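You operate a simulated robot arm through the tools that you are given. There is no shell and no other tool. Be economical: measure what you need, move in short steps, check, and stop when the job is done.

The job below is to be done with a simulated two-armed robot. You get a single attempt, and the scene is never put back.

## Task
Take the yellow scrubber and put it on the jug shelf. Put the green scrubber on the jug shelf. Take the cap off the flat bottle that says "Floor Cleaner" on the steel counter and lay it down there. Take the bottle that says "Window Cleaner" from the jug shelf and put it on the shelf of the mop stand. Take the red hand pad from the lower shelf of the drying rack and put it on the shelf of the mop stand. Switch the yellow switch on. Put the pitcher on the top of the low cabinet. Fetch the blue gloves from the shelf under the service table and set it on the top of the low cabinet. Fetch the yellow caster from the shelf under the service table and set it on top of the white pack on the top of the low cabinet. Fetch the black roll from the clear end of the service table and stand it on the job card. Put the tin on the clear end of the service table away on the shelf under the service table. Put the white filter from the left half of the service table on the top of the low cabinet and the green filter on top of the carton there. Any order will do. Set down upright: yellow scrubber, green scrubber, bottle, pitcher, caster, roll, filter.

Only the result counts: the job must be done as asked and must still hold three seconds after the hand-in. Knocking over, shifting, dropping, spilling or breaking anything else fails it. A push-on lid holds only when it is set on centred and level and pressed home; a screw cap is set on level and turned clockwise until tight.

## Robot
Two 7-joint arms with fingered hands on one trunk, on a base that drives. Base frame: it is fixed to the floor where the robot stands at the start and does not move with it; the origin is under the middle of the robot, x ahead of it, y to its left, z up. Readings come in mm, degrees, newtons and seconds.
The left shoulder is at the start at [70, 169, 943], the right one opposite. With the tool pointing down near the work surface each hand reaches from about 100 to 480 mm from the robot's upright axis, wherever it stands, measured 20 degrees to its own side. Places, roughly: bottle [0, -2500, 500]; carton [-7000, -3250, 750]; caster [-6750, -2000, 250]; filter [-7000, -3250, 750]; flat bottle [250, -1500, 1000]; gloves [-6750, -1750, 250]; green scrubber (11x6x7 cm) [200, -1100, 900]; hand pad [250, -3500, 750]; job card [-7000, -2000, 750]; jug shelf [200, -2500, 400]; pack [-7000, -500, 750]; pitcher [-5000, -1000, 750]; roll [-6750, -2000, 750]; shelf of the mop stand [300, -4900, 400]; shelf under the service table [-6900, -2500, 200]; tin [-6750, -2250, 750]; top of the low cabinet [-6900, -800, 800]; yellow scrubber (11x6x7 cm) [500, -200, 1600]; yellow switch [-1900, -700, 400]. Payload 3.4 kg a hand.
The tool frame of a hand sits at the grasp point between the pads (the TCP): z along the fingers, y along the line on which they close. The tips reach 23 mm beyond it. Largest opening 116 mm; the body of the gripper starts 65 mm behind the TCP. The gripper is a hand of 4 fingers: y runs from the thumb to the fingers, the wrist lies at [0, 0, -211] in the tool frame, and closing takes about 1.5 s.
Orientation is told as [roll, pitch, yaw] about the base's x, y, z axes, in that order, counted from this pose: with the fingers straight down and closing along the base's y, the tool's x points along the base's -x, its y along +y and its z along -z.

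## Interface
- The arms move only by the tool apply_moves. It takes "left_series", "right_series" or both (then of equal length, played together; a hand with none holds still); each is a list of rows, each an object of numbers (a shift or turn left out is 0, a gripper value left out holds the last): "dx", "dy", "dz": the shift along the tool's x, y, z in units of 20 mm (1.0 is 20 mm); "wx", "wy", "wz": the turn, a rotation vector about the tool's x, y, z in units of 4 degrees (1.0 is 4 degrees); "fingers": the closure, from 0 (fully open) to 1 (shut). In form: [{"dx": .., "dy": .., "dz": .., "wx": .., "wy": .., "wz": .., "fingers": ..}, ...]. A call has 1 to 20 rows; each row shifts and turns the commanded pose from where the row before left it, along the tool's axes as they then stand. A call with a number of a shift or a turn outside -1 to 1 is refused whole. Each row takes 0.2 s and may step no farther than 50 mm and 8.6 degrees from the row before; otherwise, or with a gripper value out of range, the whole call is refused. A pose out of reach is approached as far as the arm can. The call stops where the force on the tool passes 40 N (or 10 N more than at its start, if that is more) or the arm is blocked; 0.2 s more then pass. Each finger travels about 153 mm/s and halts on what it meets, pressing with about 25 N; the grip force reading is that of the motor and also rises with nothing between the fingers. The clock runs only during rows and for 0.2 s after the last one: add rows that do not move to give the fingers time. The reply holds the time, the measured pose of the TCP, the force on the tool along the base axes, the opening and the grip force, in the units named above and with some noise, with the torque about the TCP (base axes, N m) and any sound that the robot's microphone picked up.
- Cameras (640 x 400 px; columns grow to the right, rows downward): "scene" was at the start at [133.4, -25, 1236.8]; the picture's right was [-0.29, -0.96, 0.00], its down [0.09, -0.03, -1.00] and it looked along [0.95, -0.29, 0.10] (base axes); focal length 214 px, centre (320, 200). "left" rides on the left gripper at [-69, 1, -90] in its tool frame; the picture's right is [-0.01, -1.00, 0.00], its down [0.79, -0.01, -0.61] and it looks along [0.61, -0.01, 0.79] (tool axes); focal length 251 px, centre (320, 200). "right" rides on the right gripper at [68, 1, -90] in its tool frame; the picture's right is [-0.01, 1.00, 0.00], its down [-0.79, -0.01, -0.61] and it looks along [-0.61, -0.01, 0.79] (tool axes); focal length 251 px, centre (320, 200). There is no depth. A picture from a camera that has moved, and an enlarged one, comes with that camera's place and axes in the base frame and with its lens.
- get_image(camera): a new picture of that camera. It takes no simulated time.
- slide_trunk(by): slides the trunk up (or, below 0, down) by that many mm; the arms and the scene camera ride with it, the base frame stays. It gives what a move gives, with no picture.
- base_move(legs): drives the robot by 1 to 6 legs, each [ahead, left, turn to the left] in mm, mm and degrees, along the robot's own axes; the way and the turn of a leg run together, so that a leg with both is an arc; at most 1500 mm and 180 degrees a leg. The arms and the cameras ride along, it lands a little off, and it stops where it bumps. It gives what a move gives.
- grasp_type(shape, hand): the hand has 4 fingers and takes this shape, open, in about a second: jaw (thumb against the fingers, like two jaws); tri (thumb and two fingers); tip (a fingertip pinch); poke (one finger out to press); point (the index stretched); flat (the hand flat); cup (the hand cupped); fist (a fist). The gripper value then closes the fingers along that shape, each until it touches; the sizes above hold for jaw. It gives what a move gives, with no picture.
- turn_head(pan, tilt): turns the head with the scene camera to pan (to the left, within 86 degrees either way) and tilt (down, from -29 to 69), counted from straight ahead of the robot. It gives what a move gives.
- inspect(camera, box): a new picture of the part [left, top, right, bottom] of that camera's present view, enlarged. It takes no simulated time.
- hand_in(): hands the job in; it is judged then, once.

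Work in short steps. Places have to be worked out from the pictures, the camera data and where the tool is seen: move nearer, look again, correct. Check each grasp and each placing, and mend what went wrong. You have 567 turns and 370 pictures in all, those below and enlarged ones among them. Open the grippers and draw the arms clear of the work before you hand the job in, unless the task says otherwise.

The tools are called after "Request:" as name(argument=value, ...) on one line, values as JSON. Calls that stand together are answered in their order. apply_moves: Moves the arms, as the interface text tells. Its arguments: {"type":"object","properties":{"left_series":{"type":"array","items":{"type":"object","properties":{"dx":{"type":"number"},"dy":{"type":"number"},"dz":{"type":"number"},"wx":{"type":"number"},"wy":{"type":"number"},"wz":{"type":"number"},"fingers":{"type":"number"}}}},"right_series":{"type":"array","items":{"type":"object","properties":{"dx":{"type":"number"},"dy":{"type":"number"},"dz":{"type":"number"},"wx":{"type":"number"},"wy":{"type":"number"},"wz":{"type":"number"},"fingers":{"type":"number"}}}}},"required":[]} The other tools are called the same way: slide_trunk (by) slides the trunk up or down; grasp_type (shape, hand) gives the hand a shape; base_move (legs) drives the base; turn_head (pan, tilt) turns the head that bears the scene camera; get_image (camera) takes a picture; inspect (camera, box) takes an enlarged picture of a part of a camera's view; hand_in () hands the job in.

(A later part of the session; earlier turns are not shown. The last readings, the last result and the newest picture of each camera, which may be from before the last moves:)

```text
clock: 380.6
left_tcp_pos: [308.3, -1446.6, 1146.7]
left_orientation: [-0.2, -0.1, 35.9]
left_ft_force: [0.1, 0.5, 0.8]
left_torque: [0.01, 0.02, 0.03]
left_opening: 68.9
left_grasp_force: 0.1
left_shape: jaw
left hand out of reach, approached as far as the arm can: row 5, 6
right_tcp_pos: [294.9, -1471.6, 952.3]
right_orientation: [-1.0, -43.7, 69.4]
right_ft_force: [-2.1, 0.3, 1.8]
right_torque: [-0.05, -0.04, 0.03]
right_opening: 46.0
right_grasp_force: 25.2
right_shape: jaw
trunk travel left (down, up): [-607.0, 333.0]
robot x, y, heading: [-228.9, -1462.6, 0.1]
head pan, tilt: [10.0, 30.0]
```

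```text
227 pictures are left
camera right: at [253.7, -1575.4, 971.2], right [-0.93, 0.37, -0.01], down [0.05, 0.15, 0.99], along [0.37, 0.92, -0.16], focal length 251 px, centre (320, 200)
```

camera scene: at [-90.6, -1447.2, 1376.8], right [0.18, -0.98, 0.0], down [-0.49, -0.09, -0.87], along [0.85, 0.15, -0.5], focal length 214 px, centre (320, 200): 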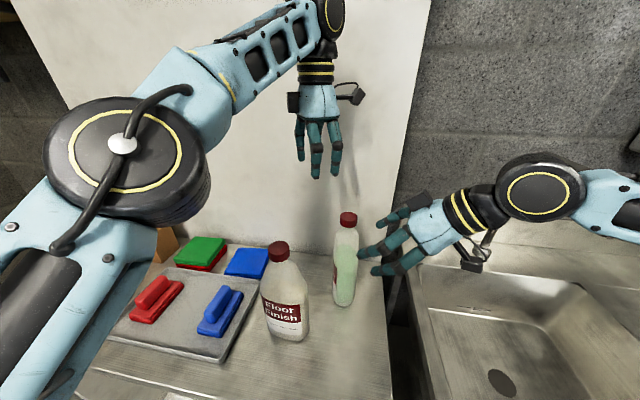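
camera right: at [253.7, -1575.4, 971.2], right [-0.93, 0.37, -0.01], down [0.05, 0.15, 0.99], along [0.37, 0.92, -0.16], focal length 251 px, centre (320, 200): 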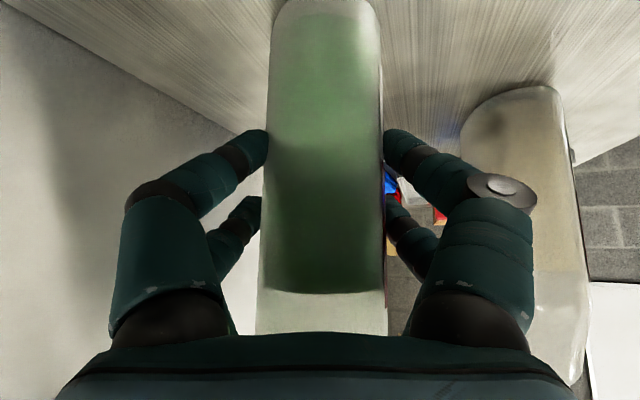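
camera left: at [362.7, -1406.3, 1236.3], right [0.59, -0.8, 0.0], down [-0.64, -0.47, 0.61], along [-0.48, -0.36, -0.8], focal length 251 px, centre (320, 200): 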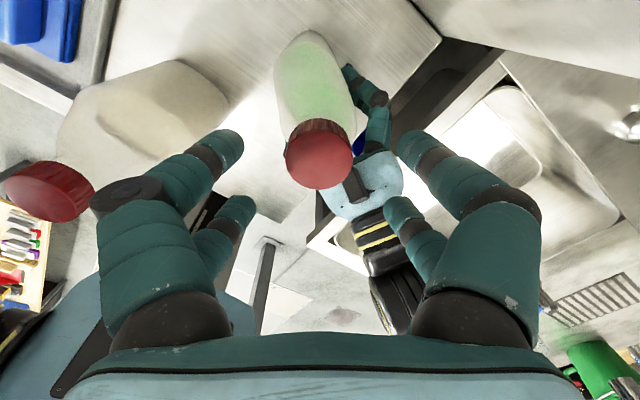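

Rotate the left hand back to about -60° above the cap.

Request:
apply_moves(left_series=[{"wz": 1}, {"wz": 1}, {"wz": 1}, {"wz": 1}, {"wz": 1}, {"wz": 1}, {"wz": 1}, {"wz": 1}, {"wz": 1}, {"wz": 1}, {"wz": 1}, {"wz": 1}, {"wz": 1}, {"wz": 1}, {"wz": 1}, {"wz": 1}, {"wz": 1}, {"wz": 1}, {"wz": 1}, {"wz": 1}])

Request:
apply_moves(left_series=[{"wz": 1}, {"wz": 1}, {"wz": 1}, {"wz": 1}, {}])

Request:
get_image(camera="left")

```text
clock: 384.8
left_tcp_pos: [307.7, -1446.8, 1148.4]
left_orientation: [0.1, -0.3, -44.2]
left_ft_force: [-0.7, -0.7, 0.3]
left_torque: [0.0, 0.02, 0.02]
left_opening: 69.4
left_grasp_force: 0.0
left_shape: jaw
right_tcp_pos: [295.3, -1470.4, 951.6]
right_orientation: [-1.0, -43.7, 69.4]
right_ft_force: [-1.8, 0.2, 0.9]
right_torque: [-0.1, 0.02, 0.01]
right_opening: 46.0
right_grasp_force: 25.3
right_shape: jaw
trunk travel left (down, up): [-607.0, 333.0]
robot x, y, heading: [-231.5, -1463.0, 0.2]
head pan, tilt: [10.0, 30.0]
```

```text
clock: 385.9
left_tcp_pos: [306.8, -1446.3, 1148.5]
left_orientation: [0.0, -0.2, -60.1]
left_ft_force: [-0.5, -0.1, 0.4]
left_torque: [-0.01, -0.01, 0.03]
left_opening: 69.0
left_grasp_force: 0.1
left_shape: jaw
right_tcp_pos: [293.6, -1470.5, 951.0]
right_orientation: [-0.9, -43.6, 69.3]
right_ft_force: [-1.0, 0.4, 1.5]
right_torque: [-0.07, -0.01, 0.01]
right_opening: 46.1
right_grasp_force: 25.5
right_shape: jaw
trunk travel left (down, up): [-607.0, 333.0]
robot x, y, heading: [-230.4, -1457.7, 0.1]
head pan, tilt: [10.0, 30.0]
```

```text
226 pictures are left
camera left: at [341.7, -1506.0, 1237.5], right [-0.86, -0.51, 0.0], down [-0.4, 0.69, 0.6], along [-0.3, 0.52, -0.8], focal length 251 px, centre (320, 200)
```

left: 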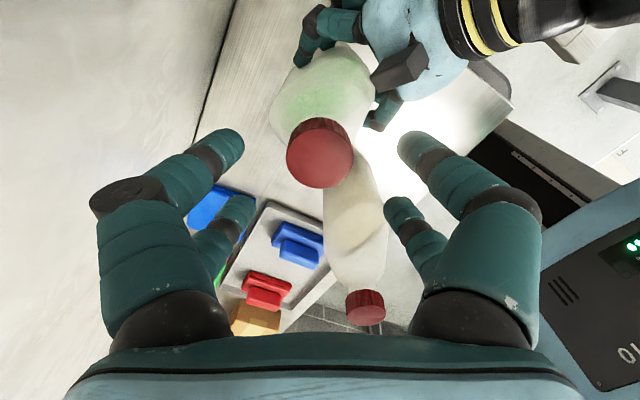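

Aligned. Descend, cage, and turn 80° counter-clockwise.

Request:
apply_moves(left_series=[{"dx": -0.12, "dz": 0.9}, {"dz": 0.9}, {"dz": 0.65}, {"fingers": 1}, {}, {}, {}, {}, {}, {}])

Request:
apply_moves(left_series=[{"wz": -1}, {"wz": -1}, {"wz": -1}, {"wz": -1}, {"wz": -1}, {"wz": -1}, {"wz": -1}, {"wz": -1}, {"wz": -1}, {"wz": -1}, {"wz": -1}, {"wz": -1}, {"wz": -1}, {"wz": -1}, {"wz": -1}, {"wz": -1}, {"wz": -1}, {"wz": -1}, {"wz": -1}, {"wz": -1}])

Request:
get_image(camera="left")

Request:
get_image(camera="right")

```text
clock: 388.1
left_tcp_pos: [309.7, -1448.3, 1099.0]
left_orientation: [0.2, -0.3, -60.1]
left_ft_force: [-0.2, 4.6, 10.0]
left_torque: [0.39, 0.12, 0.07]
left_opening: 4.0
left_grasp_force: 24.9
left_shape: jaw
right_tcp_pos: [294.7, -1470.9, 951.9]
right_orientation: [-1.0, -43.7, 69.3]
right_ft_force: [2.1, -3.2, 1.3]
right_torque: [-0.22, -0.23, -0.12]
right_opening: 45.9
right_grasp_force: 24.6
right_shape: jaw
trunk travel left (down, up): [-607.0, 333.0]
robot x, y, heading: [-229.2, -1461.9, 0.1]
head pan, tilt: [10.0, 30.0]
```

```text
clock: 392.4
left_tcp_pos: [306.5, -1449.0, 1100.1]
left_orientation: [-0.3, -0.4, 20.1]
left_ft_force: [-2.8, 13.9, 18.8]
left_torque: [1.09, 0.88, -1.93]
left_opening: 5.0
left_grasp_force: 25.1
left_shape: jaw
right_tcp_pos: [293.3, -1472.2, 952.5]
right_orientation: [-1.0, -43.7, 69.2]
right_ft_force: [-1.6, -18.2, -5.4]
right_torque: [-0.3, -0.19, 1.57]
right_opening: 45.5
right_grasp_force: 24.9
right_shape: jaw
trunk travel left (down, up): [-607.0, 333.0]
robot x, y, heading: [-230.4, -1462.0, 0.1]
head pan, tilt: [10.0, 30.0]
```

```text
225 pictures are left
camera left: at [370.5, -1425.7, 1190.0], right [0.35, -0.94, 0.0], down [-0.75, -0.28, 0.6], along [-0.56, -0.21, -0.8], focal length 251 px, centre (320, 200)
```

left: 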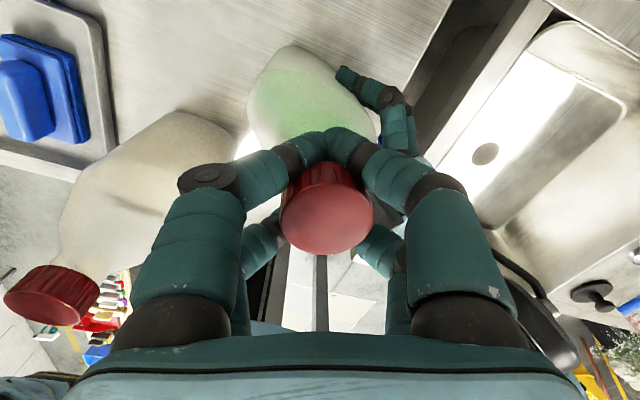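

```text
224 pictures are left
camera right: at [252.0, -1576.7, 972.0], right [-0.93, 0.37, -0.01], down [0.05, 0.15, 0.99], along [0.37, 0.92, -0.15], focal length 251 px, centre (320, 200)
```

right: 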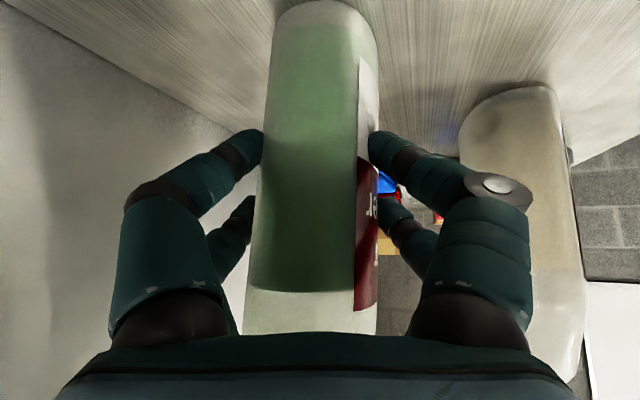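

High torque, the hand turned 65° relative to the bottle. I release and zoom on the cap to see if it has risen.

Request:
apply_moves(left_series=[{"fingers": 0.4}, {}, {}, {"dz": -1}, {"dz": -1}, {"dz": -0.5}, {}])

Request:
inspect(camera="scene", box=[280, 120, 420, 270])

Request:
inspect(camera="left", box=[240, 60, 400, 220])

```text
clock: 393.9
left_tcp_pos: [309.5, -1448.1, 1148.9]
left_orientation: [-0.3, -0.1, 19.8]
left_ft_force: [-0.4, 0.7, 0.4]
left_torque: [-0.01, 0.01, -0.01]
left_opening: 69.1
left_grasp_force: 0.0
left_shape: jaw
right_tcp_pos: [296.1, -1470.0, 952.2]
right_orientation: [-1.1, -43.6, 69.4]
right_ft_force: [0.9, 2.0, 5.3]
right_torque: [-0.21, -0.06, 0.03]
right_opening: 44.5
right_grasp_force: 25.1
right_shape: jaw
trunk travel left (down, up): [-607.0, 333.0]
robot x, y, heading: [-229.9, -1455.8, -0.1]
head pan, tilt: [10.0, 30.0]
```

```text
2.67 times, centred on (350, 195) of scene
camera zoom: at [-91.0, -1443.9, 1336.9], right [0.18, -0.98, 0.0], down [-0.49, -0.09, -0.87], along [0.85, 0.15, -0.5], focal length 572 px, centre (240, 213)
```

zoom: 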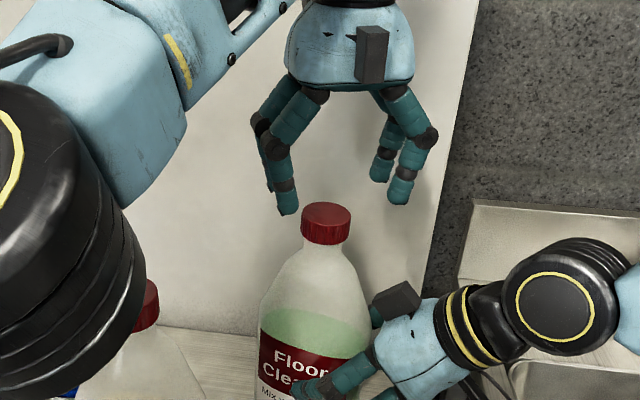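

```text
2.50 times, centred on (320, 140) of left
camera zoom: at [372.9, -1424.7, 1238.5], right [0.35, -0.94, 0.01], down [-0.75, -0.27, 0.6], along [-0.56, -0.21, -0.8], focal length 629 px, centre (320, 350)
```

zoom: 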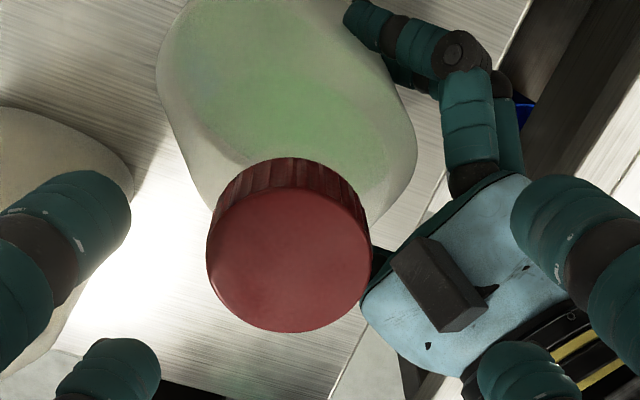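

No visible change yet. I cycle again: rotate back with fingers open around the cap, re-grip, turn 80°.

Request:
apply_moves(left_series=[{"wz": 1}, {"wz": 1}, {"wz": 1}, {"wz": 1}, {"wz": 1}, {"wz": 1}, {"wz": 1}, {"wz": 1}, {"wz": 1}, {"wz": 1}, {"wz": 1}, {"wz": 1}, {"wz": 1}, {"wz": 1}, {"wz": 1}, {"wz": 1}, {"wz": 1}, {"wz": 1}, {"wz": 1}, {"wz": 1}])

Request:
apply_moves(left_series=[{"dz": 0.9}, {"dz": 0.9}, {"dz": 0.65}, {"fingers": 1}, {}, {}, {}, {}, {}, {}])

Request:
apply_moves(left_series=[{"wz": -1}, {"wz": -1}, {"wz": -1}, {"wz": -1}, {"wz": -1}, {"wz": -1}, {"wz": -1}, {"wz": -1}, {"wz": -1}, {"wz": -1}])

Request:
get_image(camera="right")

Request:
apply_moves(left_series=[{"wz": -1}, {"wz": -1}, {"wz": -1}, {"wz": -1}, {"wz": -1}, {"wz": -1}, {"wz": -1}, {"wz": -1}, {"wz": -1}, {"wz": -1}])

Request:
get_image(camera="right")

```text
clock: 398.1
left_tcp_pos: [308.8, -1447.3, 1147.9]
left_orientation: [0.0, -0.4, -60.2]
left_ft_force: [0.1, 0.1, 0.1]
left_torque: [-0.02, 0.03, -0.01]
left_opening: 69.1
left_grasp_force: 0.1
left_shape: jaw
right_tcp_pos: [295.5, -1470.4, 952.6]
right_orientation: [-0.9, -43.7, 69.4]
right_ft_force: [1.4, 1.6, 8.3]
right_torque: [-0.16, -0.15, 0.01]
right_opening: 44.8
right_grasp_force: 24.6
right_shape: jaw
trunk travel left (down, up): [-607.0, 333.0]
robot x, y, heading: [-231.6, -1461.3, 0.3]
head pan, tilt: [10.0, 30.0]
```

```text
clock: 400.4
left_tcp_pos: [308.0, -1447.1, 1100.7]
left_orientation: [0.2, -0.3, -60.2]
left_ft_force: [-1.3, 1.9, 1.1]
left_torque: [0.06, 0.0, 0.01]
left_opening: 0.0
left_grasp_force: 25.1
left_shape: jaw
right_tcp_pos: [294.8, -1469.6, 952.3]
right_orientation: [-1.1, -43.8, 69.4]
right_ft_force: [3.4, 0.5, 7.4]
right_torque: [-0.18, 0.01, -0.04]
right_opening: 44.5
right_grasp_force: 25.1
right_shape: jaw
trunk travel left (down, up): [-607.0, 333.0]
robot x, y, heading: [-230.0, -1465.0, 0.1]
head pan, tilt: [10.0, 30.0]
```

```text
clock: 402.6
left_tcp_pos: [307.3, -1450.0, 1100.4]
left_orientation: [0.1, -0.5, -20.0]
left_ft_force: [3.9, 11.4, 14.1]
left_torque: [0.49, -0.93, -1.47]
left_opening: 0.1
left_grasp_force: 24.9
left_shape: jaw
right_tcp_pos: [293.6, -1471.3, 951.8]
right_orientation: [-1.0, -43.7, 69.5]
right_ft_force: [-2.4, -17.3, 7.0]
right_torque: [-0.06, 0.29, 1.32]
right_opening: 44.7
right_grasp_force: 25.3
right_shape: jaw
trunk travel left (down, up): [-607.0, 333.0]
robot x, y, heading: [-234.1, -1460.6, 0.0]
head pan, tilt: [10.0, 30.0]
```

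```text
221 pictures are left
camera right: at [251.8, -1576.3, 971.8], right [-0.93, 0.37, -0.01], down [0.05, 0.15, 0.99], along [0.36, 0.92, -0.15], focal length 251 px, centre (320, 200)
```

right: 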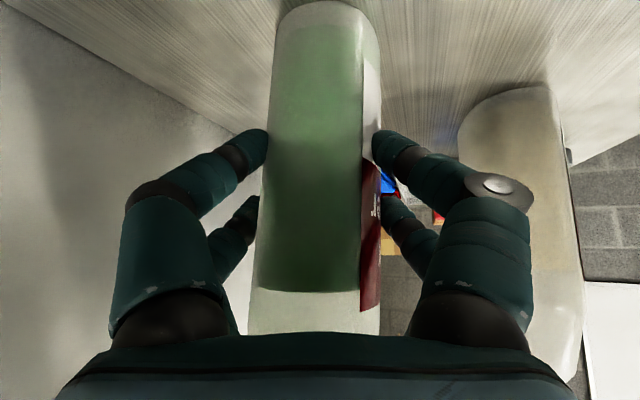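

```text
clock: 404.8
left_tcp_pos: [307.5, -1449.5, 1101.5]
left_orientation: [-0.2, -0.3, 20.0]
left_ft_force: [-4.0, 10.1, 24.7]
left_torque: [0.22, 0.69, -0.84]
left_opening: 0.0
left_grasp_force: 24.9
left_shape: jaw
right_tcp_pos: [292.3, -1471.9, 953.6]
right_orientation: [-1.1, -43.8, 69.3]
right_ft_force: [3.0, -13.9, -5.0]
right_torque: [-0.12, 0.2, 0.64]
right_opening: 43.4
right_grasp_force: 25.2
right_shape: jaw
trunk travel left (down, up): [-607.0, 333.0]
robot x, y, heading: [-231.7, -1460.7, 0.2]
head pan, tilt: [10.0, 30.0]
```

```text
220 pictures are left
camera right: at [252.0, -1576.1, 972.3], right [-0.93, 0.37, -0.01], down [0.05, 0.15, 0.99], along [0.37, 0.92, -0.15], focal length 251 px, centre (320, 200)
```

right: 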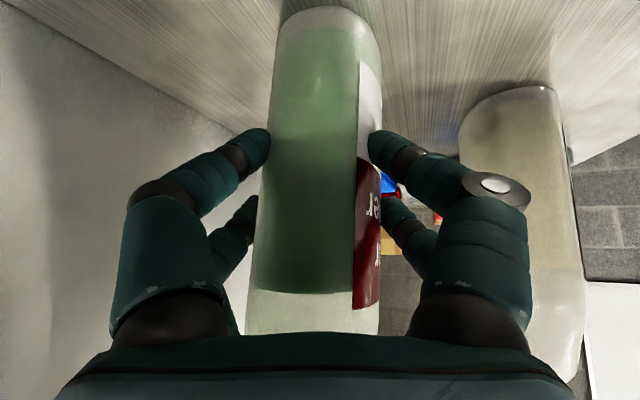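

The rising vertical force suggests the cap is threading upward. I repeat strokes, releasing slightly higher each time.

Request:
apply_moves(left_series=[{"fingers": 0.4, "dz": -0.1}, {}, {}, {"wz": 1}, {"wz": 1}, {"wz": 1}, {"wz": 1}, {"wz": 1}, {"wz": 1}, {"wz": 1}, {"wz": 1}, {"wz": 1}, {"wz": 1}, {"wz": 1}, {"wz": 1}, {"wz": 1}, {"wz": 1}, {"wz": 1}, {"wz": 1}, {"wz": 1}])

Request:
apply_moves(left_series=[{"wz": 1}, {"wz": 1}, {"wz": 1}, {}, {"fingers": 1}, {}, {}, {}, {}, {}, {}])

Request:
apply_moves(left_series=[{"wz": -1}, {"wz": -1}, {"wz": -1}, {"wz": -1}, {"wz": -1}, {"wz": -1}, {"wz": -1}, {"wz": -1}, {"wz": -1}, {"wz": -1}, {"wz": -1}, {"wz": -1}, {"wz": -1}, {"wz": -1}, {"wz": -1}, {"wz": -1}, {"wz": -1}, {"wz": -1}, {"wz": -1}, {"wz": -1}])

Request:
get_image(camera="left")

```text
clock: 408.9
left_tcp_pos: [307.6, -1449.7, 1101.5]
left_orientation: [0.0, -0.3, -48.1]
left_ft_force: [0.3, -0.1, -0.5]
left_torque: [0.01, 0.0, 0.01]
left_opening: 69.1
left_grasp_force: 0.1
left_shape: jaw
right_tcp_pos: [295.5, -1471.6, 952.4]
right_orientation: [-0.9, -43.7, 69.4]
right_ft_force: [-1.7, 3.7, 6.5]
right_torque: [-0.01, 0.0, 0.07]
right_opening: 43.2
right_grasp_force: 25.3
right_shape: jaw
trunk travel left (down, up): [-607.0, 333.0]
robot x, y, heading: [-228.9, -1462.4, 0.2]
head pan, tilt: [10.0, 30.0]
```

```text
clock: 411.4
left_tcp_pos: [308.2, -1448.5, 1101.5]
left_orientation: [0.2, -0.3, -60.0]
left_ft_force: [-2.1, 1.8, -0.4]
left_torque: [0.11, -0.03, 0.01]
left_opening: 0.0
left_grasp_force: 25.4
left_shape: jaw
right_tcp_pos: [294.2, -1471.2, 951.7]
right_orientation: [-1.0, -43.7, 69.4]
right_ft_force: [2.3, -1.1, 9.7]
right_torque: [0.06, 0.17, -0.02]
right_opening: 43.3
right_grasp_force: 25.1
right_shape: jaw
trunk travel left (down, up): [-607.0, 333.0]
robot x, y, heading: [-231.9, -1459.5, 0.2]
head pan, tilt: [10.0, 30.0]
```

```text
clock: 415.6
left_tcp_pos: [307.1, -1449.4, 1102.9]
left_orientation: [-0.2, -0.3, 19.9]
left_ft_force: [0.1, 8.7, 5.8]
left_torque: [0.49, -0.25, -0.66]
left_opening: 0.1
left_grasp_force: 25.0
left_shape: jaw
right_tcp_pos: [295.0, -1472.1, 952.8]
right_orientation: [-1.0, -43.7, 69.4]
right_ft_force: [-0.9, -12.6, 8.0]
right_torque: [0.05, 0.21, 0.45]
right_opening: 42.8
right_grasp_force: 24.8
right_shape: jaw
trunk travel left (down, up): [-607.0, 333.0]
robot x, y, heading: [-227.7, -1462.4, -0.0]
head pan, tilt: [10.0, 30.0]
```

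```text
219 pictures are left
camera left: at [371.3, -1425.4, 1192.4], right [0.35, -0.94, 0.0], down [-0.75, -0.28, 0.6], along [-0.56, -0.21, -0.8], focal length 251 px, centre (320, 200)
```

left: 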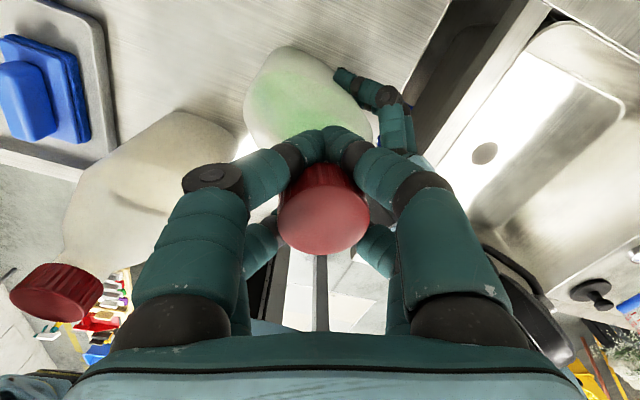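

Torque dropped. I test whether the cap lifts off.

Request:
apply_moves(left_series=[{"dz": -0.15}, {"dz": -0.15}, {"dz": -0.2}, {}])

Request:
get_image(camera="left")

```text
clock: 416.4
left_tcp_pos: [310.2, -1448.1, 1107.7]
left_orientation: [0.1, 0.1, 20.0]
left_ft_force: [0.2, 5.1, -13.8]
left_torque: [0.62, -0.29, -0.31]
left_opening: 0.0
left_grasp_force: 24.9
left_shape: jaw
right_tcp_pos: [298.4, -1469.5, 957.1]
right_orientation: [-1.4, -44.3, 69.5]
right_ft_force: [0.3, -3.7, 7.2]
right_torque: [0.1, 0.13, 0.28]
right_opening: 43.0
right_grasp_force: 24.6
right_shape: jaw
trunk travel left (down, up): [-607.0, 333.0]
robot x, y, heading: [-229.8, -1460.6, -0.0]
head pan, tilt: [10.0, 30.0]
stopped in row 4 (left hand): the force on the tool passed its limit at 42 N (the readings are from after the stop); the commanded pose is now the measured one
```

```text
218 pictures are left
camera left: at [374.2, -1424.9, 1196.6], right [0.35, -0.94, 0.0], down [-0.74, -0.28, 0.61], along [-0.57, -0.21, -0.79], focal length 251 px, centre (320, 200)
```

left: 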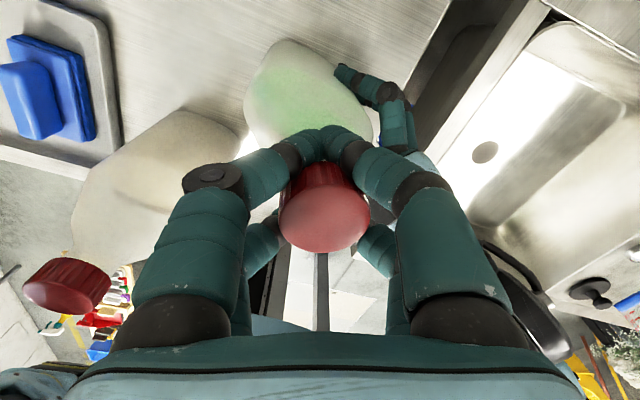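

Still attached. I lower back and do more strokes.

Request:
apply_moves(left_series=[{"dz": 0.2}, {"fingers": 0.4}, {}, {}, {"wz": 1}, {"wz": 1}, {"wz": 1}, {"wz": 1}, {"wz": 1}, {"wz": 1}, {"wz": 1}, {"wz": 1}, {"wz": 1}, {"wz": 1}, {"wz": 1}, {"wz": 1}, {"wz": 1}, {"wz": 1}, {"wz": 1}, {"wz": 1}])

Request:
apply_moves(left_series=[{"wz": 1}, {"wz": 1}, {"wz": 1}, {"wz": 1}, {"fingers": 1}, {}, {}, {}, {}, {}, {}])

Request:
apply_moves(left_series=[{"wz": -1}, {"wz": -1}, {"wz": -1}, {"wz": -1}, {"wz": -1}, {"wz": -1}, {"wz": -1}, {"wz": -1}, {"wz": -1}, {"wz": -1}, {"wz": -1}, {"wz": -1}, {"wz": -1}, {"wz": -1}, {"wz": -1}, {"wz": -1}, {"wz": -1}, {"wz": -1}, {"wz": -1}, {"wz": -1}])

Request:
inspect(camera="scene", box=[280, 120, 420, 270])

```text
clock: 420.6
left_tcp_pos: [310.1, -1449.8, 1104.4]
left_orientation: [-0.2, 0.0, -44.1]
left_ft_force: [0.1, -0.1, 0.0]
left_torque: [0.0, -0.03, -0.01]
left_opening: 68.9
left_grasp_force: 0.0
left_shape: jaw
right_tcp_pos: [297.5, -1470.1, 955.2]
right_orientation: [-1.1, -44.2, 69.5]
right_ft_force: [0.0, 1.3, -6.7]
right_torque: [-0.19, 0.04, 0.01]
right_opening: 43.0
right_grasp_force: 24.8
right_shape: jaw
trunk travel left (down, up): [-607.0, 333.0]
robot x, y, heading: [-230.5, -1461.2, 0.1]
head pan, tilt: [10.0, 30.0]
```

```text
clock: 423.0
left_tcp_pos: [309.5, -1448.1, 1103.7]
left_orientation: [-0.1, 0.0, -60.0]
left_ft_force: [-0.1, 2.6, 0.3]
left_torque: [0.39, 0.01, -0.03]
left_opening: 2.0
left_grasp_force: 24.7
left_shape: jaw
right_tcp_pos: [297.5, -1469.1, 953.9]
right_orientation: [-1.1, -44.2, 69.4]
right_ft_force: [0.3, -3.6, -6.8]
right_torque: [-0.17, 0.06, -0.02]
right_opening: 42.8
right_grasp_force: 24.2
right_shape: jaw
trunk travel left (down, up): [-607.0, 333.0]
robot x, y, heading: [-228.3, -1461.8, 0.1]
head pan, tilt: [10.0, 30.0]
```

```text
clock: 427.2
left_tcp_pos: [310.1, -1448.8, 1103.3]
left_orientation: [0.0, 0.0, 20.0]
left_ft_force: [5.4, 8.7, -6.2]
left_torque: [1.05, -0.95, -1.74]
left_opening: 1.8
left_grasp_force: 24.8
left_shape: jaw
right_tcp_pos: [296.9, -1469.3, 954.0]
right_orientation: [-1.3, -44.0, 69.5]
right_ft_force: [-5.2, -8.7, 0.6]
right_torque: [0.08, 0.14, 1.73]
right_opening: 30.8
right_grasp_force: 24.5
right_shape: jaw
trunk travel left (down, up): [-607.0, 333.0]
robot x, y, heading: [-230.5, -1462.1, -0.0]
head pan, tilt: [10.0, 30.0]
```

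```text
2.67 times, centred on (350, 195) of scene
camera zoom: at [-89.6, -1444.8, 1336.7], right [0.18, -0.98, 0.0], down [-0.49, -0.09, -0.87], along [0.85, 0.15, -0.5], focal length 572 px, centre (240, 213)
```

zoom: 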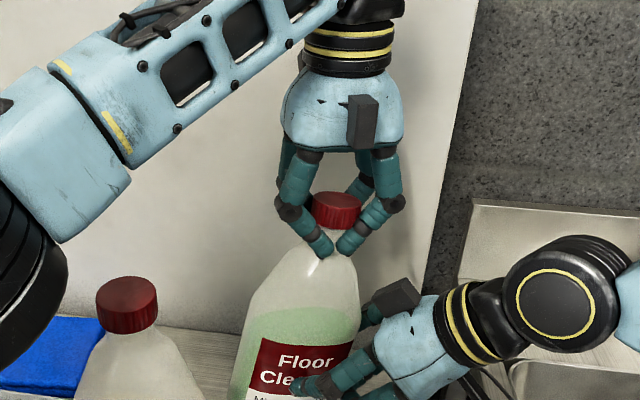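

The fingertips are gripping the neck below the cap — too low. I release and inspect the bottle.

Request:
apply_moves(left_series=[{"fingers": 0.4}, {}, {}, {"dz": -1}, {"dz": -1}, {"dz": -0.4}, {}])

Request:
get_image(camera="right")

Request:
inspect(camera="scene", box=[240, 120, 440, 320])

```text
clock: 428.8
left_tcp_pos: [310.9, -1449.5, 1145.1]
left_orientation: [0.0, -0.1, 19.9]
left_ft_force: [-0.4, -1.2, -0.3]
left_torque: [0.04, 0.0, -0.04]
left_opening: 69.8
left_grasp_force: 0.0
left_shape: jaw
left hand out of reach, approached as far as the arm can: row 6
right_tcp_pos: [297.3, -1469.4, 955.2]
right_orientation: [-1.2, -44.2, 69.4]
right_ft_force: [0.7, 0.6, -1.9]
right_torque: [-0.05, 0.08, -0.01]
right_opening: 27.8
right_grasp_force: 24.8
right_shape: jaw
trunk travel left (down, up): [-607.0, 333.0]
robot x, y, heading: [-232.0, -1462.1, -0.0]
head pan, tilt: [10.0, 30.0]
```

```text
216 pictures are left
camera right: at [255.6, -1574.6, 973.6], right [-0.93, 0.37, -0.01], down [0.05, 0.14, 0.99], along [0.37, 0.92, -0.15], focal length 251 px, centre (320, 200)
```

right: 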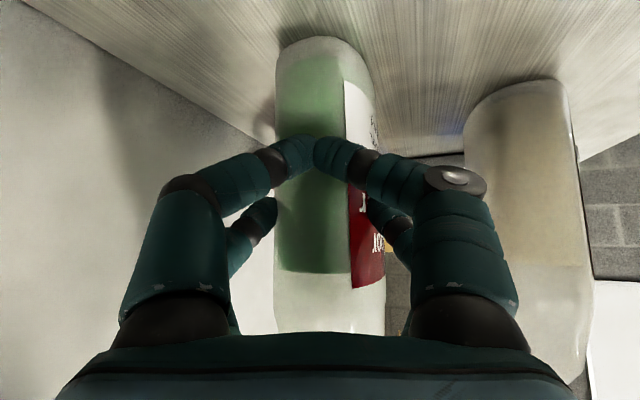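

```text
2.00 times, centred on (340, 220) of scene
camera zoom: at [-90.4, -1445.4, 1336.8], right [0.18, -0.98, 0.0], down [-0.49, -0.09, -0.87], along [0.85, 0.15, -0.5], focal length 429 px, centre (280, 160)
```

zoom: 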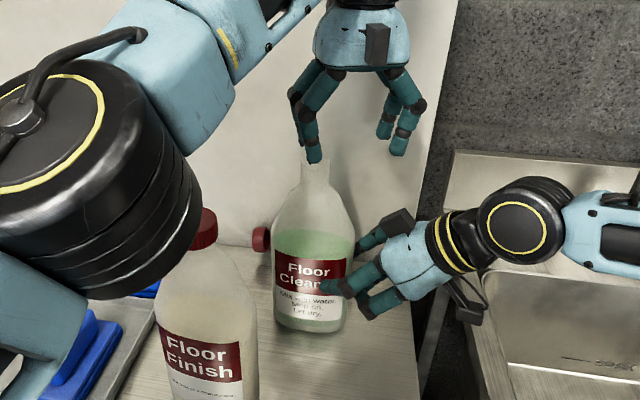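

The cap is off and lies on the counter behind the bottle, which stands upright. I release the right hand gently and withdraw.

Request:
apply_moves(right_series=[{"fingers": 0.6}, {"fingers": 0.3}, {}, {}, {"dz": -0.6}, {"dz": -0.8}, {"dz": -0.9}, {"dz": -0.9}, {"dz": -0.9}, {}])

Request:
inspect(camera="scene", box=[240, 120, 440, 320])

Request:
get_image(camera="left")

```text
clock: 431.0
left_tcp_pos: [311.2, -1449.9, 1145.0]
left_orientation: [-0.1, 0.1, 20.0]
left_ft_force: [-0.3, -0.2, 0.3]
left_torque: [0.01, -0.01, -0.02]
left_opening: 69.3
left_grasp_force: 0.0
left_shape: jaw
right_tcp_pos: [273.7, -1522.6, 1015.0]
right_orientation: [-1.2, -44.2, 69.5]
right_ft_force: [0.2, 1.7, 0.1]
right_torque: [-0.01, 0.01, -0.01]
right_opening: 80.8
right_grasp_force: 0.0
right_shape: jaw
trunk travel left (down, up): [-607.0, 333.0]
robot x, y, heading: [-226.7, -1462.2, -0.1]
head pan, tilt: [10.0, 30.0]
```

```text
2.00 times, centred on (340, 220) of scene
camera zoom: at [-90.2, -1444.7, 1336.7], right [0.18, -0.98, 0.0], down [-0.49, -0.09, -0.87], along [0.85, 0.15, -0.5], focal length 429 px, centre (280, 160)
```

zoom: 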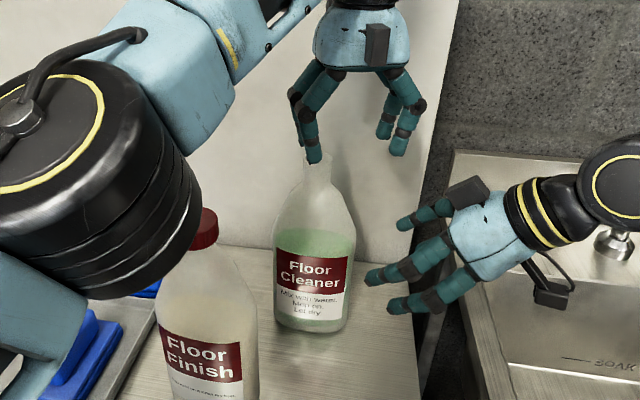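

```text
213 pictures are left
camera left: at [374.9, -1424.5, 1234.1], right [0.35, -0.94, 0.0], down [-0.74, -0.28, 0.61], along [-0.57, -0.21, -0.79], focal length 251 px, centre (320, 200)
```

left: 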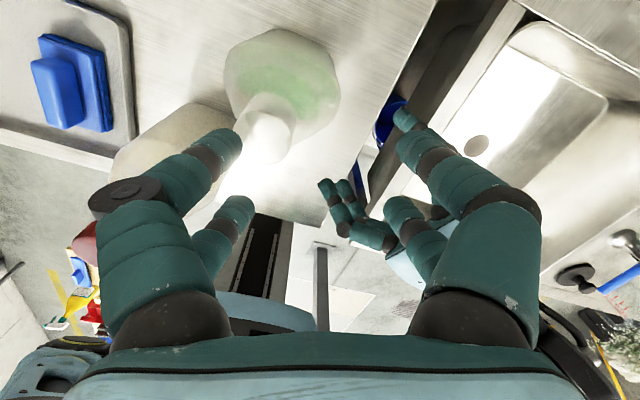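

The cap rolled out of view; I raise the left hand straight up and look around for it.

Request:
slide_trunk(by=200)

Request:
turn_head(pan=10, tilt=40)

Request:
get_image(camera="scene")

Request:
get_image(camera="left")

```text
clock: 433.1
left_tcp_pos: [310.5, -1448.0, 1345.5]
left_orientation: [-0.1, 0.0, 20.0]
left_ft_force: [0.0, -0.6, -0.3]
left_torque: [0.0, 0.02, 0.0]
left_opening: 69.4
left_grasp_force: 0.0
left_shape: jaw
right_tcp_pos: [274.2, -1522.2, 1214.8]
right_orientation: [-1.1, -44.1, 69.4]
right_ft_force: [-0.9, -0.2, 0.5]
right_torque: [0.01, 0.01, 0.02]
right_opening: 80.9
right_grasp_force: 0.1
right_shape: jaw
trunk travel left (down, up): [-807.0, 133.0]
robot x, y, heading: [-229.3, -1460.9, 0.1]
head pan, tilt: [10.0, 30.0]
```

```text
clock: 433.9
left_tcp_pos: [310.0, -1449.3, 1345.4]
left_orientation: [-0.1, -0.1, 20.1]
left_ft_force: [0.7, 0.9, 0.2]
left_torque: [0.01, -0.01, -0.02]
left_opening: 69.6
left_grasp_force: 0.1
left_shape: jaw
right_tcp_pos: [273.7, -1523.0, 1215.0]
right_orientation: [-1.1, -44.2, 69.5]
right_ft_force: [0.1, 0.5, -0.5]
right_torque: [0.0, -0.01, 0.03]
right_opening: 80.9
right_grasp_force: 0.0
right_shape: jaw
trunk travel left (down, up): [-807.0, 133.0]
robot x, y, heading: [-228.1, -1459.6, 0.3]
head pan, tilt: [10.0, 40.0]
```

```text
212 pictures are left
camera scene: at [-95.7, -1445.9, 1521.5], right [0.18, -0.98, 0.0], down [-0.63, -0.11, -0.77], along [0.75, 0.13, -0.64], focal length 214 px, centre (320, 200)
```

scene: 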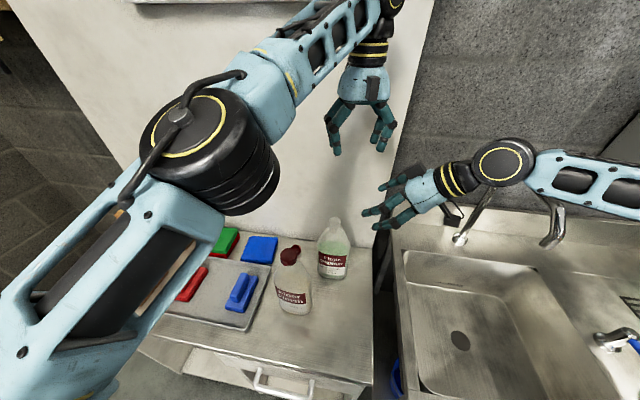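

```text
211 pictures are left
camera left: at [374.7, -1424.8, 1434.3], right [0.35, -0.94, 0.0], down [-0.74, -0.28, 0.61], along [-0.57, -0.21, -0.79], focal length 251 px, centre (320, 200)
```

left: 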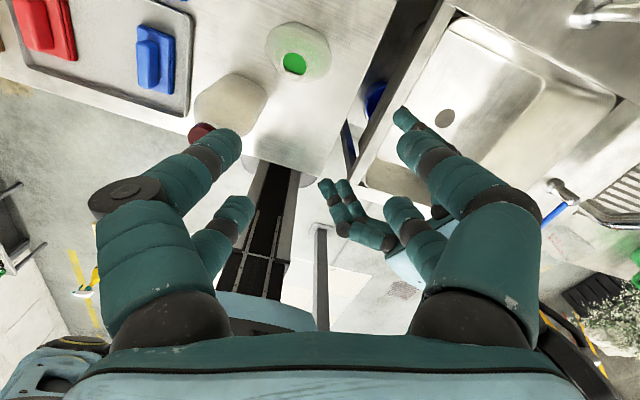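

Not visible yet, perhaps behind the Floor Finish bottle. I back off slightly, move left and look from another angle.

Request:
base_move(legs=[[-150, 0, 0], [0, 330, 0]])

Request:
turn_head(pan=-15, tilt=40)

Request:
get_image(camera="scene")

```text
clock: 437.0
left_tcp_pos: [155.6, -1114.7, 1344.5]
left_orientation: [0.2, -0.1, 20.4]
left_ft_force: [0.3, 0.1, 0.2]
left_torque: [0.02, 0.01, -0.01]
left_opening: 69.6
left_grasp_force: 0.1
left_shape: jaw
right_tcp_pos: [121.1, -1188.7, 1214.9]
right_orientation: [-1.2, -44.2, 70.0]
right_ft_force: [-0.1, 0.4, -0.3]
right_torque: [-0.01, 0.01, -0.01]
right_opening: 81.1
right_grasp_force: 0.1
right_shape: jaw
trunk travel left (down, up): [-807.0, 133.0]
robot x, y, heading: [-384.5, -1125.5, 0.8]
head pan, tilt: [10.0, 40.0]
```

```text
clock: 437.9
left_tcp_pos: [155.9, -1111.6, 1345.6]
left_orientation: [-0.1, 0.0, 20.4]
left_ft_force: [-0.4, 0.3, -1.2]
left_torque: [0.02, -0.01, -0.04]
left_opening: 69.7
left_grasp_force: 0.1
left_shape: jaw
right_tcp_pos: [121.3, -1185.8, 1215.1]
right_orientation: [-1.3, -44.2, 69.9]
right_ft_force: [-0.1, -0.4, 0.0]
right_torque: [-0.01, -0.03, 0.0]
right_opening: 80.6
right_grasp_force: 0.1
right_shape: jaw
trunk travel left (down, up): [-807.0, 133.0]
robot x, y, heading: [-383.0, -1128.7, 0.6]
head pan, tilt: [-15.0, 40.0]
```

```text
210 pictures are left
camera scene: at [-251.6, -1148.4, 1521.5], right [-0.25, -0.97, 0.0], down [-0.62, 0.16, -0.77], along [0.74, -0.19, -0.64], focal length 214 px, centre (320, 200)
```

scene: 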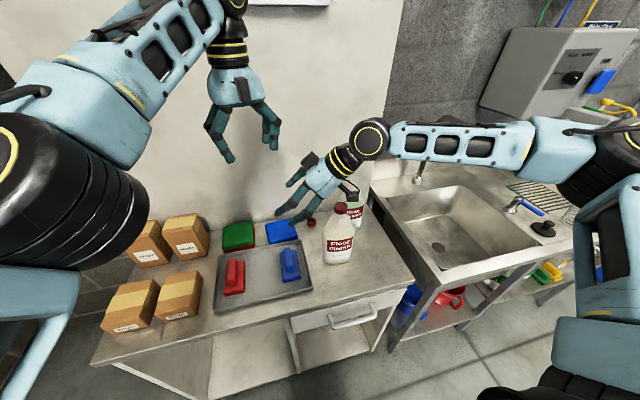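

Request:
inspect(camera="scene", box=[240, 180, 400, 280])

```text
4.00 times, centred on (320, 230) of scene
camera zoom: at [-251.6, -1148.4, 1521.5], right [-0.25, -0.97, 0.0], down [-0.62, 0.16, -0.77], along [0.74, -0.19, -0.64], focal length 858 px, centre (320, 80)
```

zoom: 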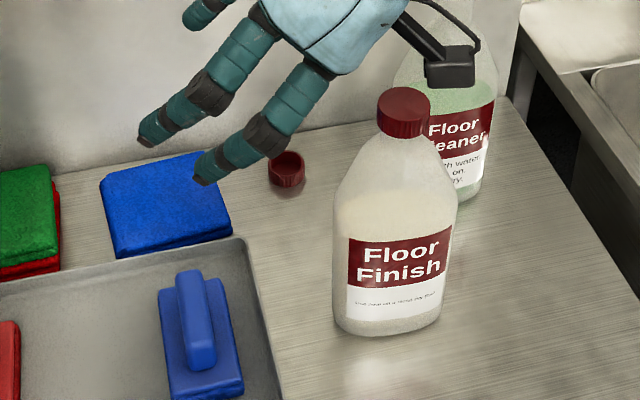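

The cap lies open-side up on the counter — done. Now I straighten both hands, back off and turn around toward the switch.

Request:
base_move(legs=[[-250, 0, 0]])

Request:
apply_moves(left_series=[{"wz": 1}, {"wz": 1}, {"wz": 1}, {"wz": 1}, {"wz": 1}, {"dx": 1}, {"dx": 1}, {"dx": 1}, {"dx": 1}, {"dx": 1}, {}, {}, {}, {}, {}, {}, {}], right_series=[{"wx": 0.69, "wz": 0.72}, {"wx": 0.69, "wz": 0.72}, {"wx": 0.69, "wz": 0.72}, {"wx": 0.69, "wz": 0.72}, {"wx": 0.69, "wz": 0.72}, {"wx": 0.69, "wz": 0.72}, {"wx": 0.69, "wz": 0.72}, {"wx": 0.69, "wz": 0.72}, {"wx": 0.69, "wz": 0.72}, {"wx": 0.69, "wz": 0.72}, {"wx": 0.69, "wz": 0.72}, {"wx": 0.69, "wz": 0.72}, {"wx": 0.69, "wz": 0.72}, {"wx": 0.69, "wz": 0.72}, {"wx": 0.69, "wz": 0.72}, {"wx": 0.69, "wz": 0.72}, {"wx": 0.69, "wz": 0.72}])

Request:
turn_head(pan=86, tilt=25)

Request:
get_image(camera="scene")

Request:
turn_head(pan=-86, tilt=25)

Request:
get_image(camera="scene")

```text
clock: 439.8
left_tcp_pos: [-93.1, -1114.3, 1343.5]
left_orientation: [-0.1, 0.1, 20.5]
left_ft_force: [0.2, 0.4, -0.2]
left_torque: [0.0, -0.02, -0.02]
left_opening: 69.3
left_grasp_force: 0.2
left_shape: jaw
right_tcp_pos: [-127.7, -1188.3, 1214.0]
right_orientation: [-1.0, -44.2, 70.0]
right_ft_force: [0.7, -0.5, -0.8]
right_torque: [0.01, 0.04, 0.01]
right_opening: 80.9
right_grasp_force: 0.0
right_shape: jaw
trunk travel left (down, up): [-807.0, 133.0]
robot x, y, heading: [-637.4, -1130.2, 0.7]
head pan, tilt: [-15.0, 40.0]
```

```text
clock: 443.4
left_tcp_pos: [-194.9, -1114.4, 1344.8]
left_orientation: [0.0, 0.0, 0.6]
left_ft_force: [-0.5, 0.0, -0.4]
left_torque: [-0.01, 0.0, 0.0]
left_opening: 69.5
left_grasp_force: 0.1
left_shape: jaw
right_tcp_pos: [-129.2, -1188.9, 1215.4]
right_orientation: [0.2, -44.8, 1.3]
right_ft_force: [-0.6, -0.5, -0.1]
right_torque: [0.0, -0.03, 0.0]
right_opening: 80.8
right_grasp_force: 0.1
right_shape: jaw
trunk travel left (down, up): [-807.0, 133.0]
robot x, y, heading: [-632.7, -1132.3, 0.7]
head pan, tilt: [-15.0, 40.0]
```

```text
clock: 445.1
left_tcp_pos: [-194.7, -1115.1, 1345.4]
left_orientation: [0.0, 0.0, 0.5]
left_ft_force: [-0.4, 0.0, 0.4]
left_torque: [0.01, 0.06, 0.02]
left_opening: 69.6
left_grasp_force: 0.2
left_shape: jaw
right_tcp_pos: [-130.6, -1189.3, 1214.2]
right_orientation: [0.1, -44.8, 1.4]
right_ft_force: [-1.0, -0.7, -0.8]
right_torque: [-0.04, -0.03, 0.03]
right_opening: 80.9
right_grasp_force: 0.0
right_shape: jaw
trunk travel left (down, up): [-807.0, 133.0]
robot x, y, heading: [-636.6, -1130.4, 0.7]
head pan, tilt: [85.9, 25.0]
```

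```text
208 pictures are left
camera scene: at [-579.2, -1038.7, 1544.8], right [1.0, -0.06, 0.0], down [-0.03, -0.42, -0.91], along [0.05, 0.9, -0.42], focal length 214 px, centre (320, 200)
```

scene: 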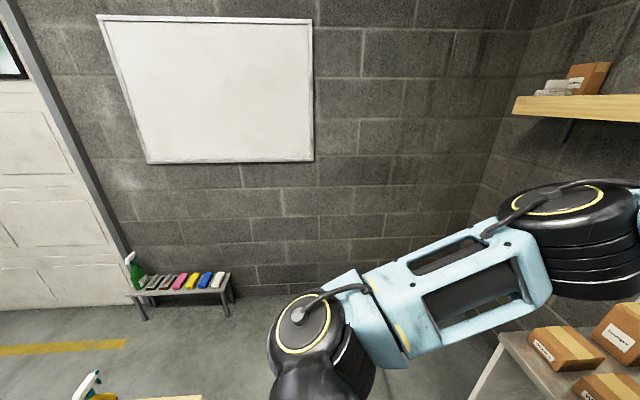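

```text
clock: 447.7
left_tcp_pos: [-194.4, -1114.7, 1346.3]
left_orientation: [0.0, 0.0, 0.4]
left_ft_force: [-0.2, 0.4, 0.4]
left_torque: [-0.04, -0.04, -0.03]
left_opening: 69.6
left_grasp_force: 0.1
left_shape: jaw
right_tcp_pos: [-130.4, -1188.3, 1215.5]
right_orientation: [0.1, -44.7, 1.3]
right_ft_force: [-0.5, -0.4, -0.4]
right_torque: [0.01, 0.0, 0.02]
right_opening: 81.2
right_grasp_force: 0.0
right_shape: jaw
trunk travel left (down, up): [-807.0, 133.0]
robot x, y, heading: [-637.2, -1136.7, 0.5]
head pan, tilt: [-85.9, 25.0]
```

```text
207 pictures are left
camera scene: at [-577.1, -1222.5, 1544.8], right [-1.0, -0.08, 0.0], down [-0.04, 0.42, -0.91], along [0.08, -0.9, -0.42], focal length 214 px, centre (320, 200)
```

scene: 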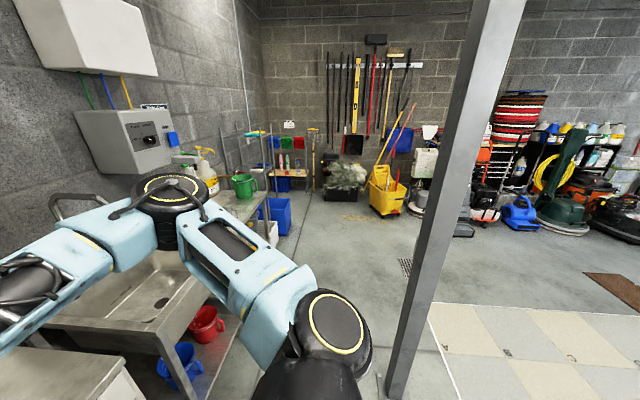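

Room is clear to turn. I turn around and look toward -x.

Request:
base_move(legs=[[0, 0, -179]])

Request:
turn_head(pan=-10, tilt=20)

Request:
get_image(camera="scene")

```text
clock: 455.3
left_tcp_pos: [-1073.3, -1179.9, 1346.0]
left_orientation: [-0.1, -0.1, -175.6]
left_ft_force: [1.2, -0.7, -0.5]
left_torque: [0.01, 0.03, 0.03]
left_opening: 69.6
left_grasp_force: 0.0
left_shape: jaw
right_tcp_pos: [-1143.1, -1109.7, 1214.9]
right_orientation: [0.1, -44.7, -174.8]
right_ft_force: [0.2, 0.9, -0.4]
right_torque: [-0.03, 0.03, -0.01]
right_opening: 81.2
right_grasp_force: 0.1
right_shape: jaw
trunk travel left (down, up): [-807.0, 133.0]
robot x, y, heading: [-635.2, -1130.9, -175.4]
head pan, tilt: [-85.9, 25.0]
```

```text
clock: 456.8
left_tcp_pos: [-1073.0, -1179.0, 1345.5]
left_orientation: [0.0, 0.0, -175.6]
left_ft_force: [-0.1, -0.8, 0.1]
left_torque: [0.01, -0.07, -0.01]
left_opening: 69.4
left_grasp_force: 0.0
left_shape: jaw
right_tcp_pos: [-1143.1, -1108.7, 1216.3]
right_orientation: [0.1, -44.8, -174.7]
right_ft_force: [-0.1, 0.4, 0.5]
right_torque: [0.0, -0.03, 0.01]
right_opening: 81.1
right_grasp_force: 0.1
right_shape: jaw
trunk travel left (down, up): [-807.0, 133.0]
robot x, y, heading: [-633.1, -1132.1, -175.4]
head pan, tilt: [-10.0, 20.0]
```

```text
206 pictures are left
camera scene: at [-777.9, -1126.3, 1552.8], right [0.1, 1.0, 0.0], down [0.34, -0.03, -0.94], along [-0.94, 0.09, -0.34], focal length 214 px, centre (320, 200)
```

scene: 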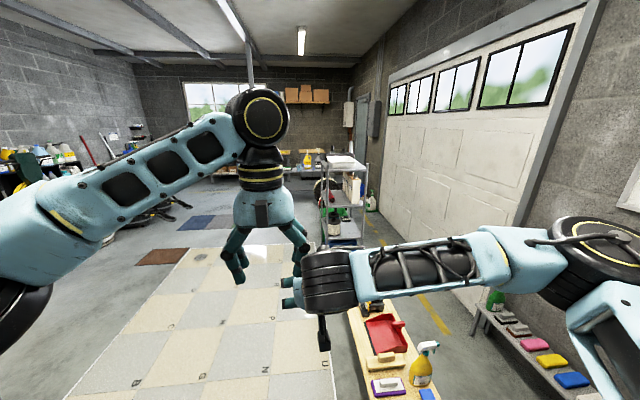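

I drive along the clear floor past the bench and look for the switch.

Request:
base_move(legs=[[0, 130, -4.6], [500, 0, 0]])

Request:
turn_head(pan=-45, tilt=30)

Request:
get_image(camera="scene")

```text
clock: 460.6
left_tcp_pos: [-1575.1, -1266.2, 1346.7]
left_orientation: [0.0, -0.1, 179.4]
left_ft_force: [0.9, 0.2, 1.2]
left_torque: [-0.01, 0.0, 0.0]
left_opening: 69.4
left_grasp_force: 0.0
left_shape: jaw
right_tcp_pos: [-1638.4, -1190.1, 1216.7]
right_orientation: [0.1, -44.9, -179.9]
right_ft_force: [-1.1, 0.1, 0.1]
right_torque: [0.04, 0.02, -0.03]
right_opening: 80.7
right_grasp_force: 0.1
right_shape: jaw
trunk travel left (down, up): [-807.0, 133.0]
robot x, y, heading: [-1137.6, -1259.7, 179.4]
head pan, tilt: [-10.0, 20.0]
```

```text
clock: 461.7
left_tcp_pos: [-1574.5, -1266.4, 1346.5]
left_orientation: [0.0, 0.0, 179.2]
left_ft_force: [0.0, 0.0, -0.8]
left_torque: [0.02, -0.03, -0.02]
left_opening: 69.5
left_grasp_force: 0.1
left_shape: jaw
right_tcp_pos: [-1638.5, -1191.5, 1215.8]
right_orientation: [0.1, -44.8, -179.9]
right_ft_force: [-0.9, -0.5, 0.5]
right_torque: [0.01, 0.0, -0.01]
right_opening: 81.1
right_grasp_force: 0.0
right_shape: jaw
trunk travel left (down, up): [-807.0, 133.0]
robot x, y, heading: [-1133.7, -1258.2, 179.3]
head pan, tilt: [-45.0, 30.0]
```

```text
205 pictures are left
camera scene: at [-1248.8, -1192.8, 1536.8], right [0.71, 0.7, 0.0], down [0.35, -0.36, -0.87], along [-0.61, 0.62, -0.5], focal length 214 px, centre (320, 200)
```

scene: 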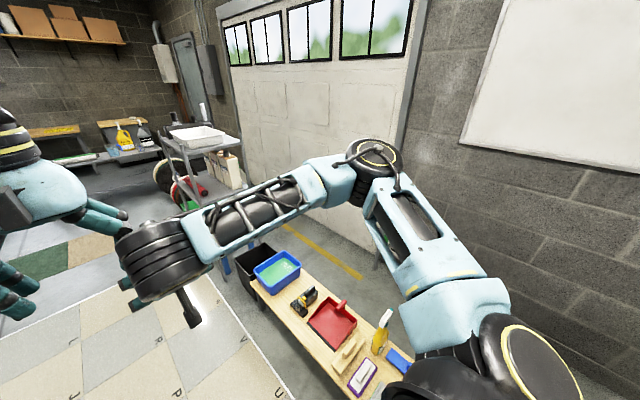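

Zoom on the bench.

Request:
inspect(camera="scene", box=[220, 230, 380, 330])

```text
4.00 times, centred on (300, 280) of scene
camera zoom: at [-1248.8, -1192.8, 1536.8], right [0.71, 0.7, 0.0], down [0.35, -0.36, -0.87], along [-0.61, 0.62, -0.5], focal length 858 px, centre (400, -120)
```

zoom: 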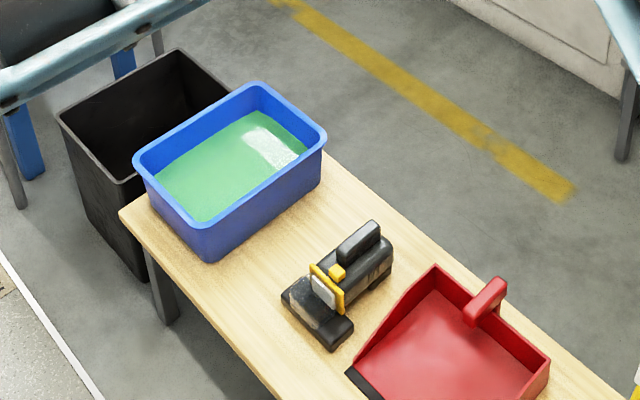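

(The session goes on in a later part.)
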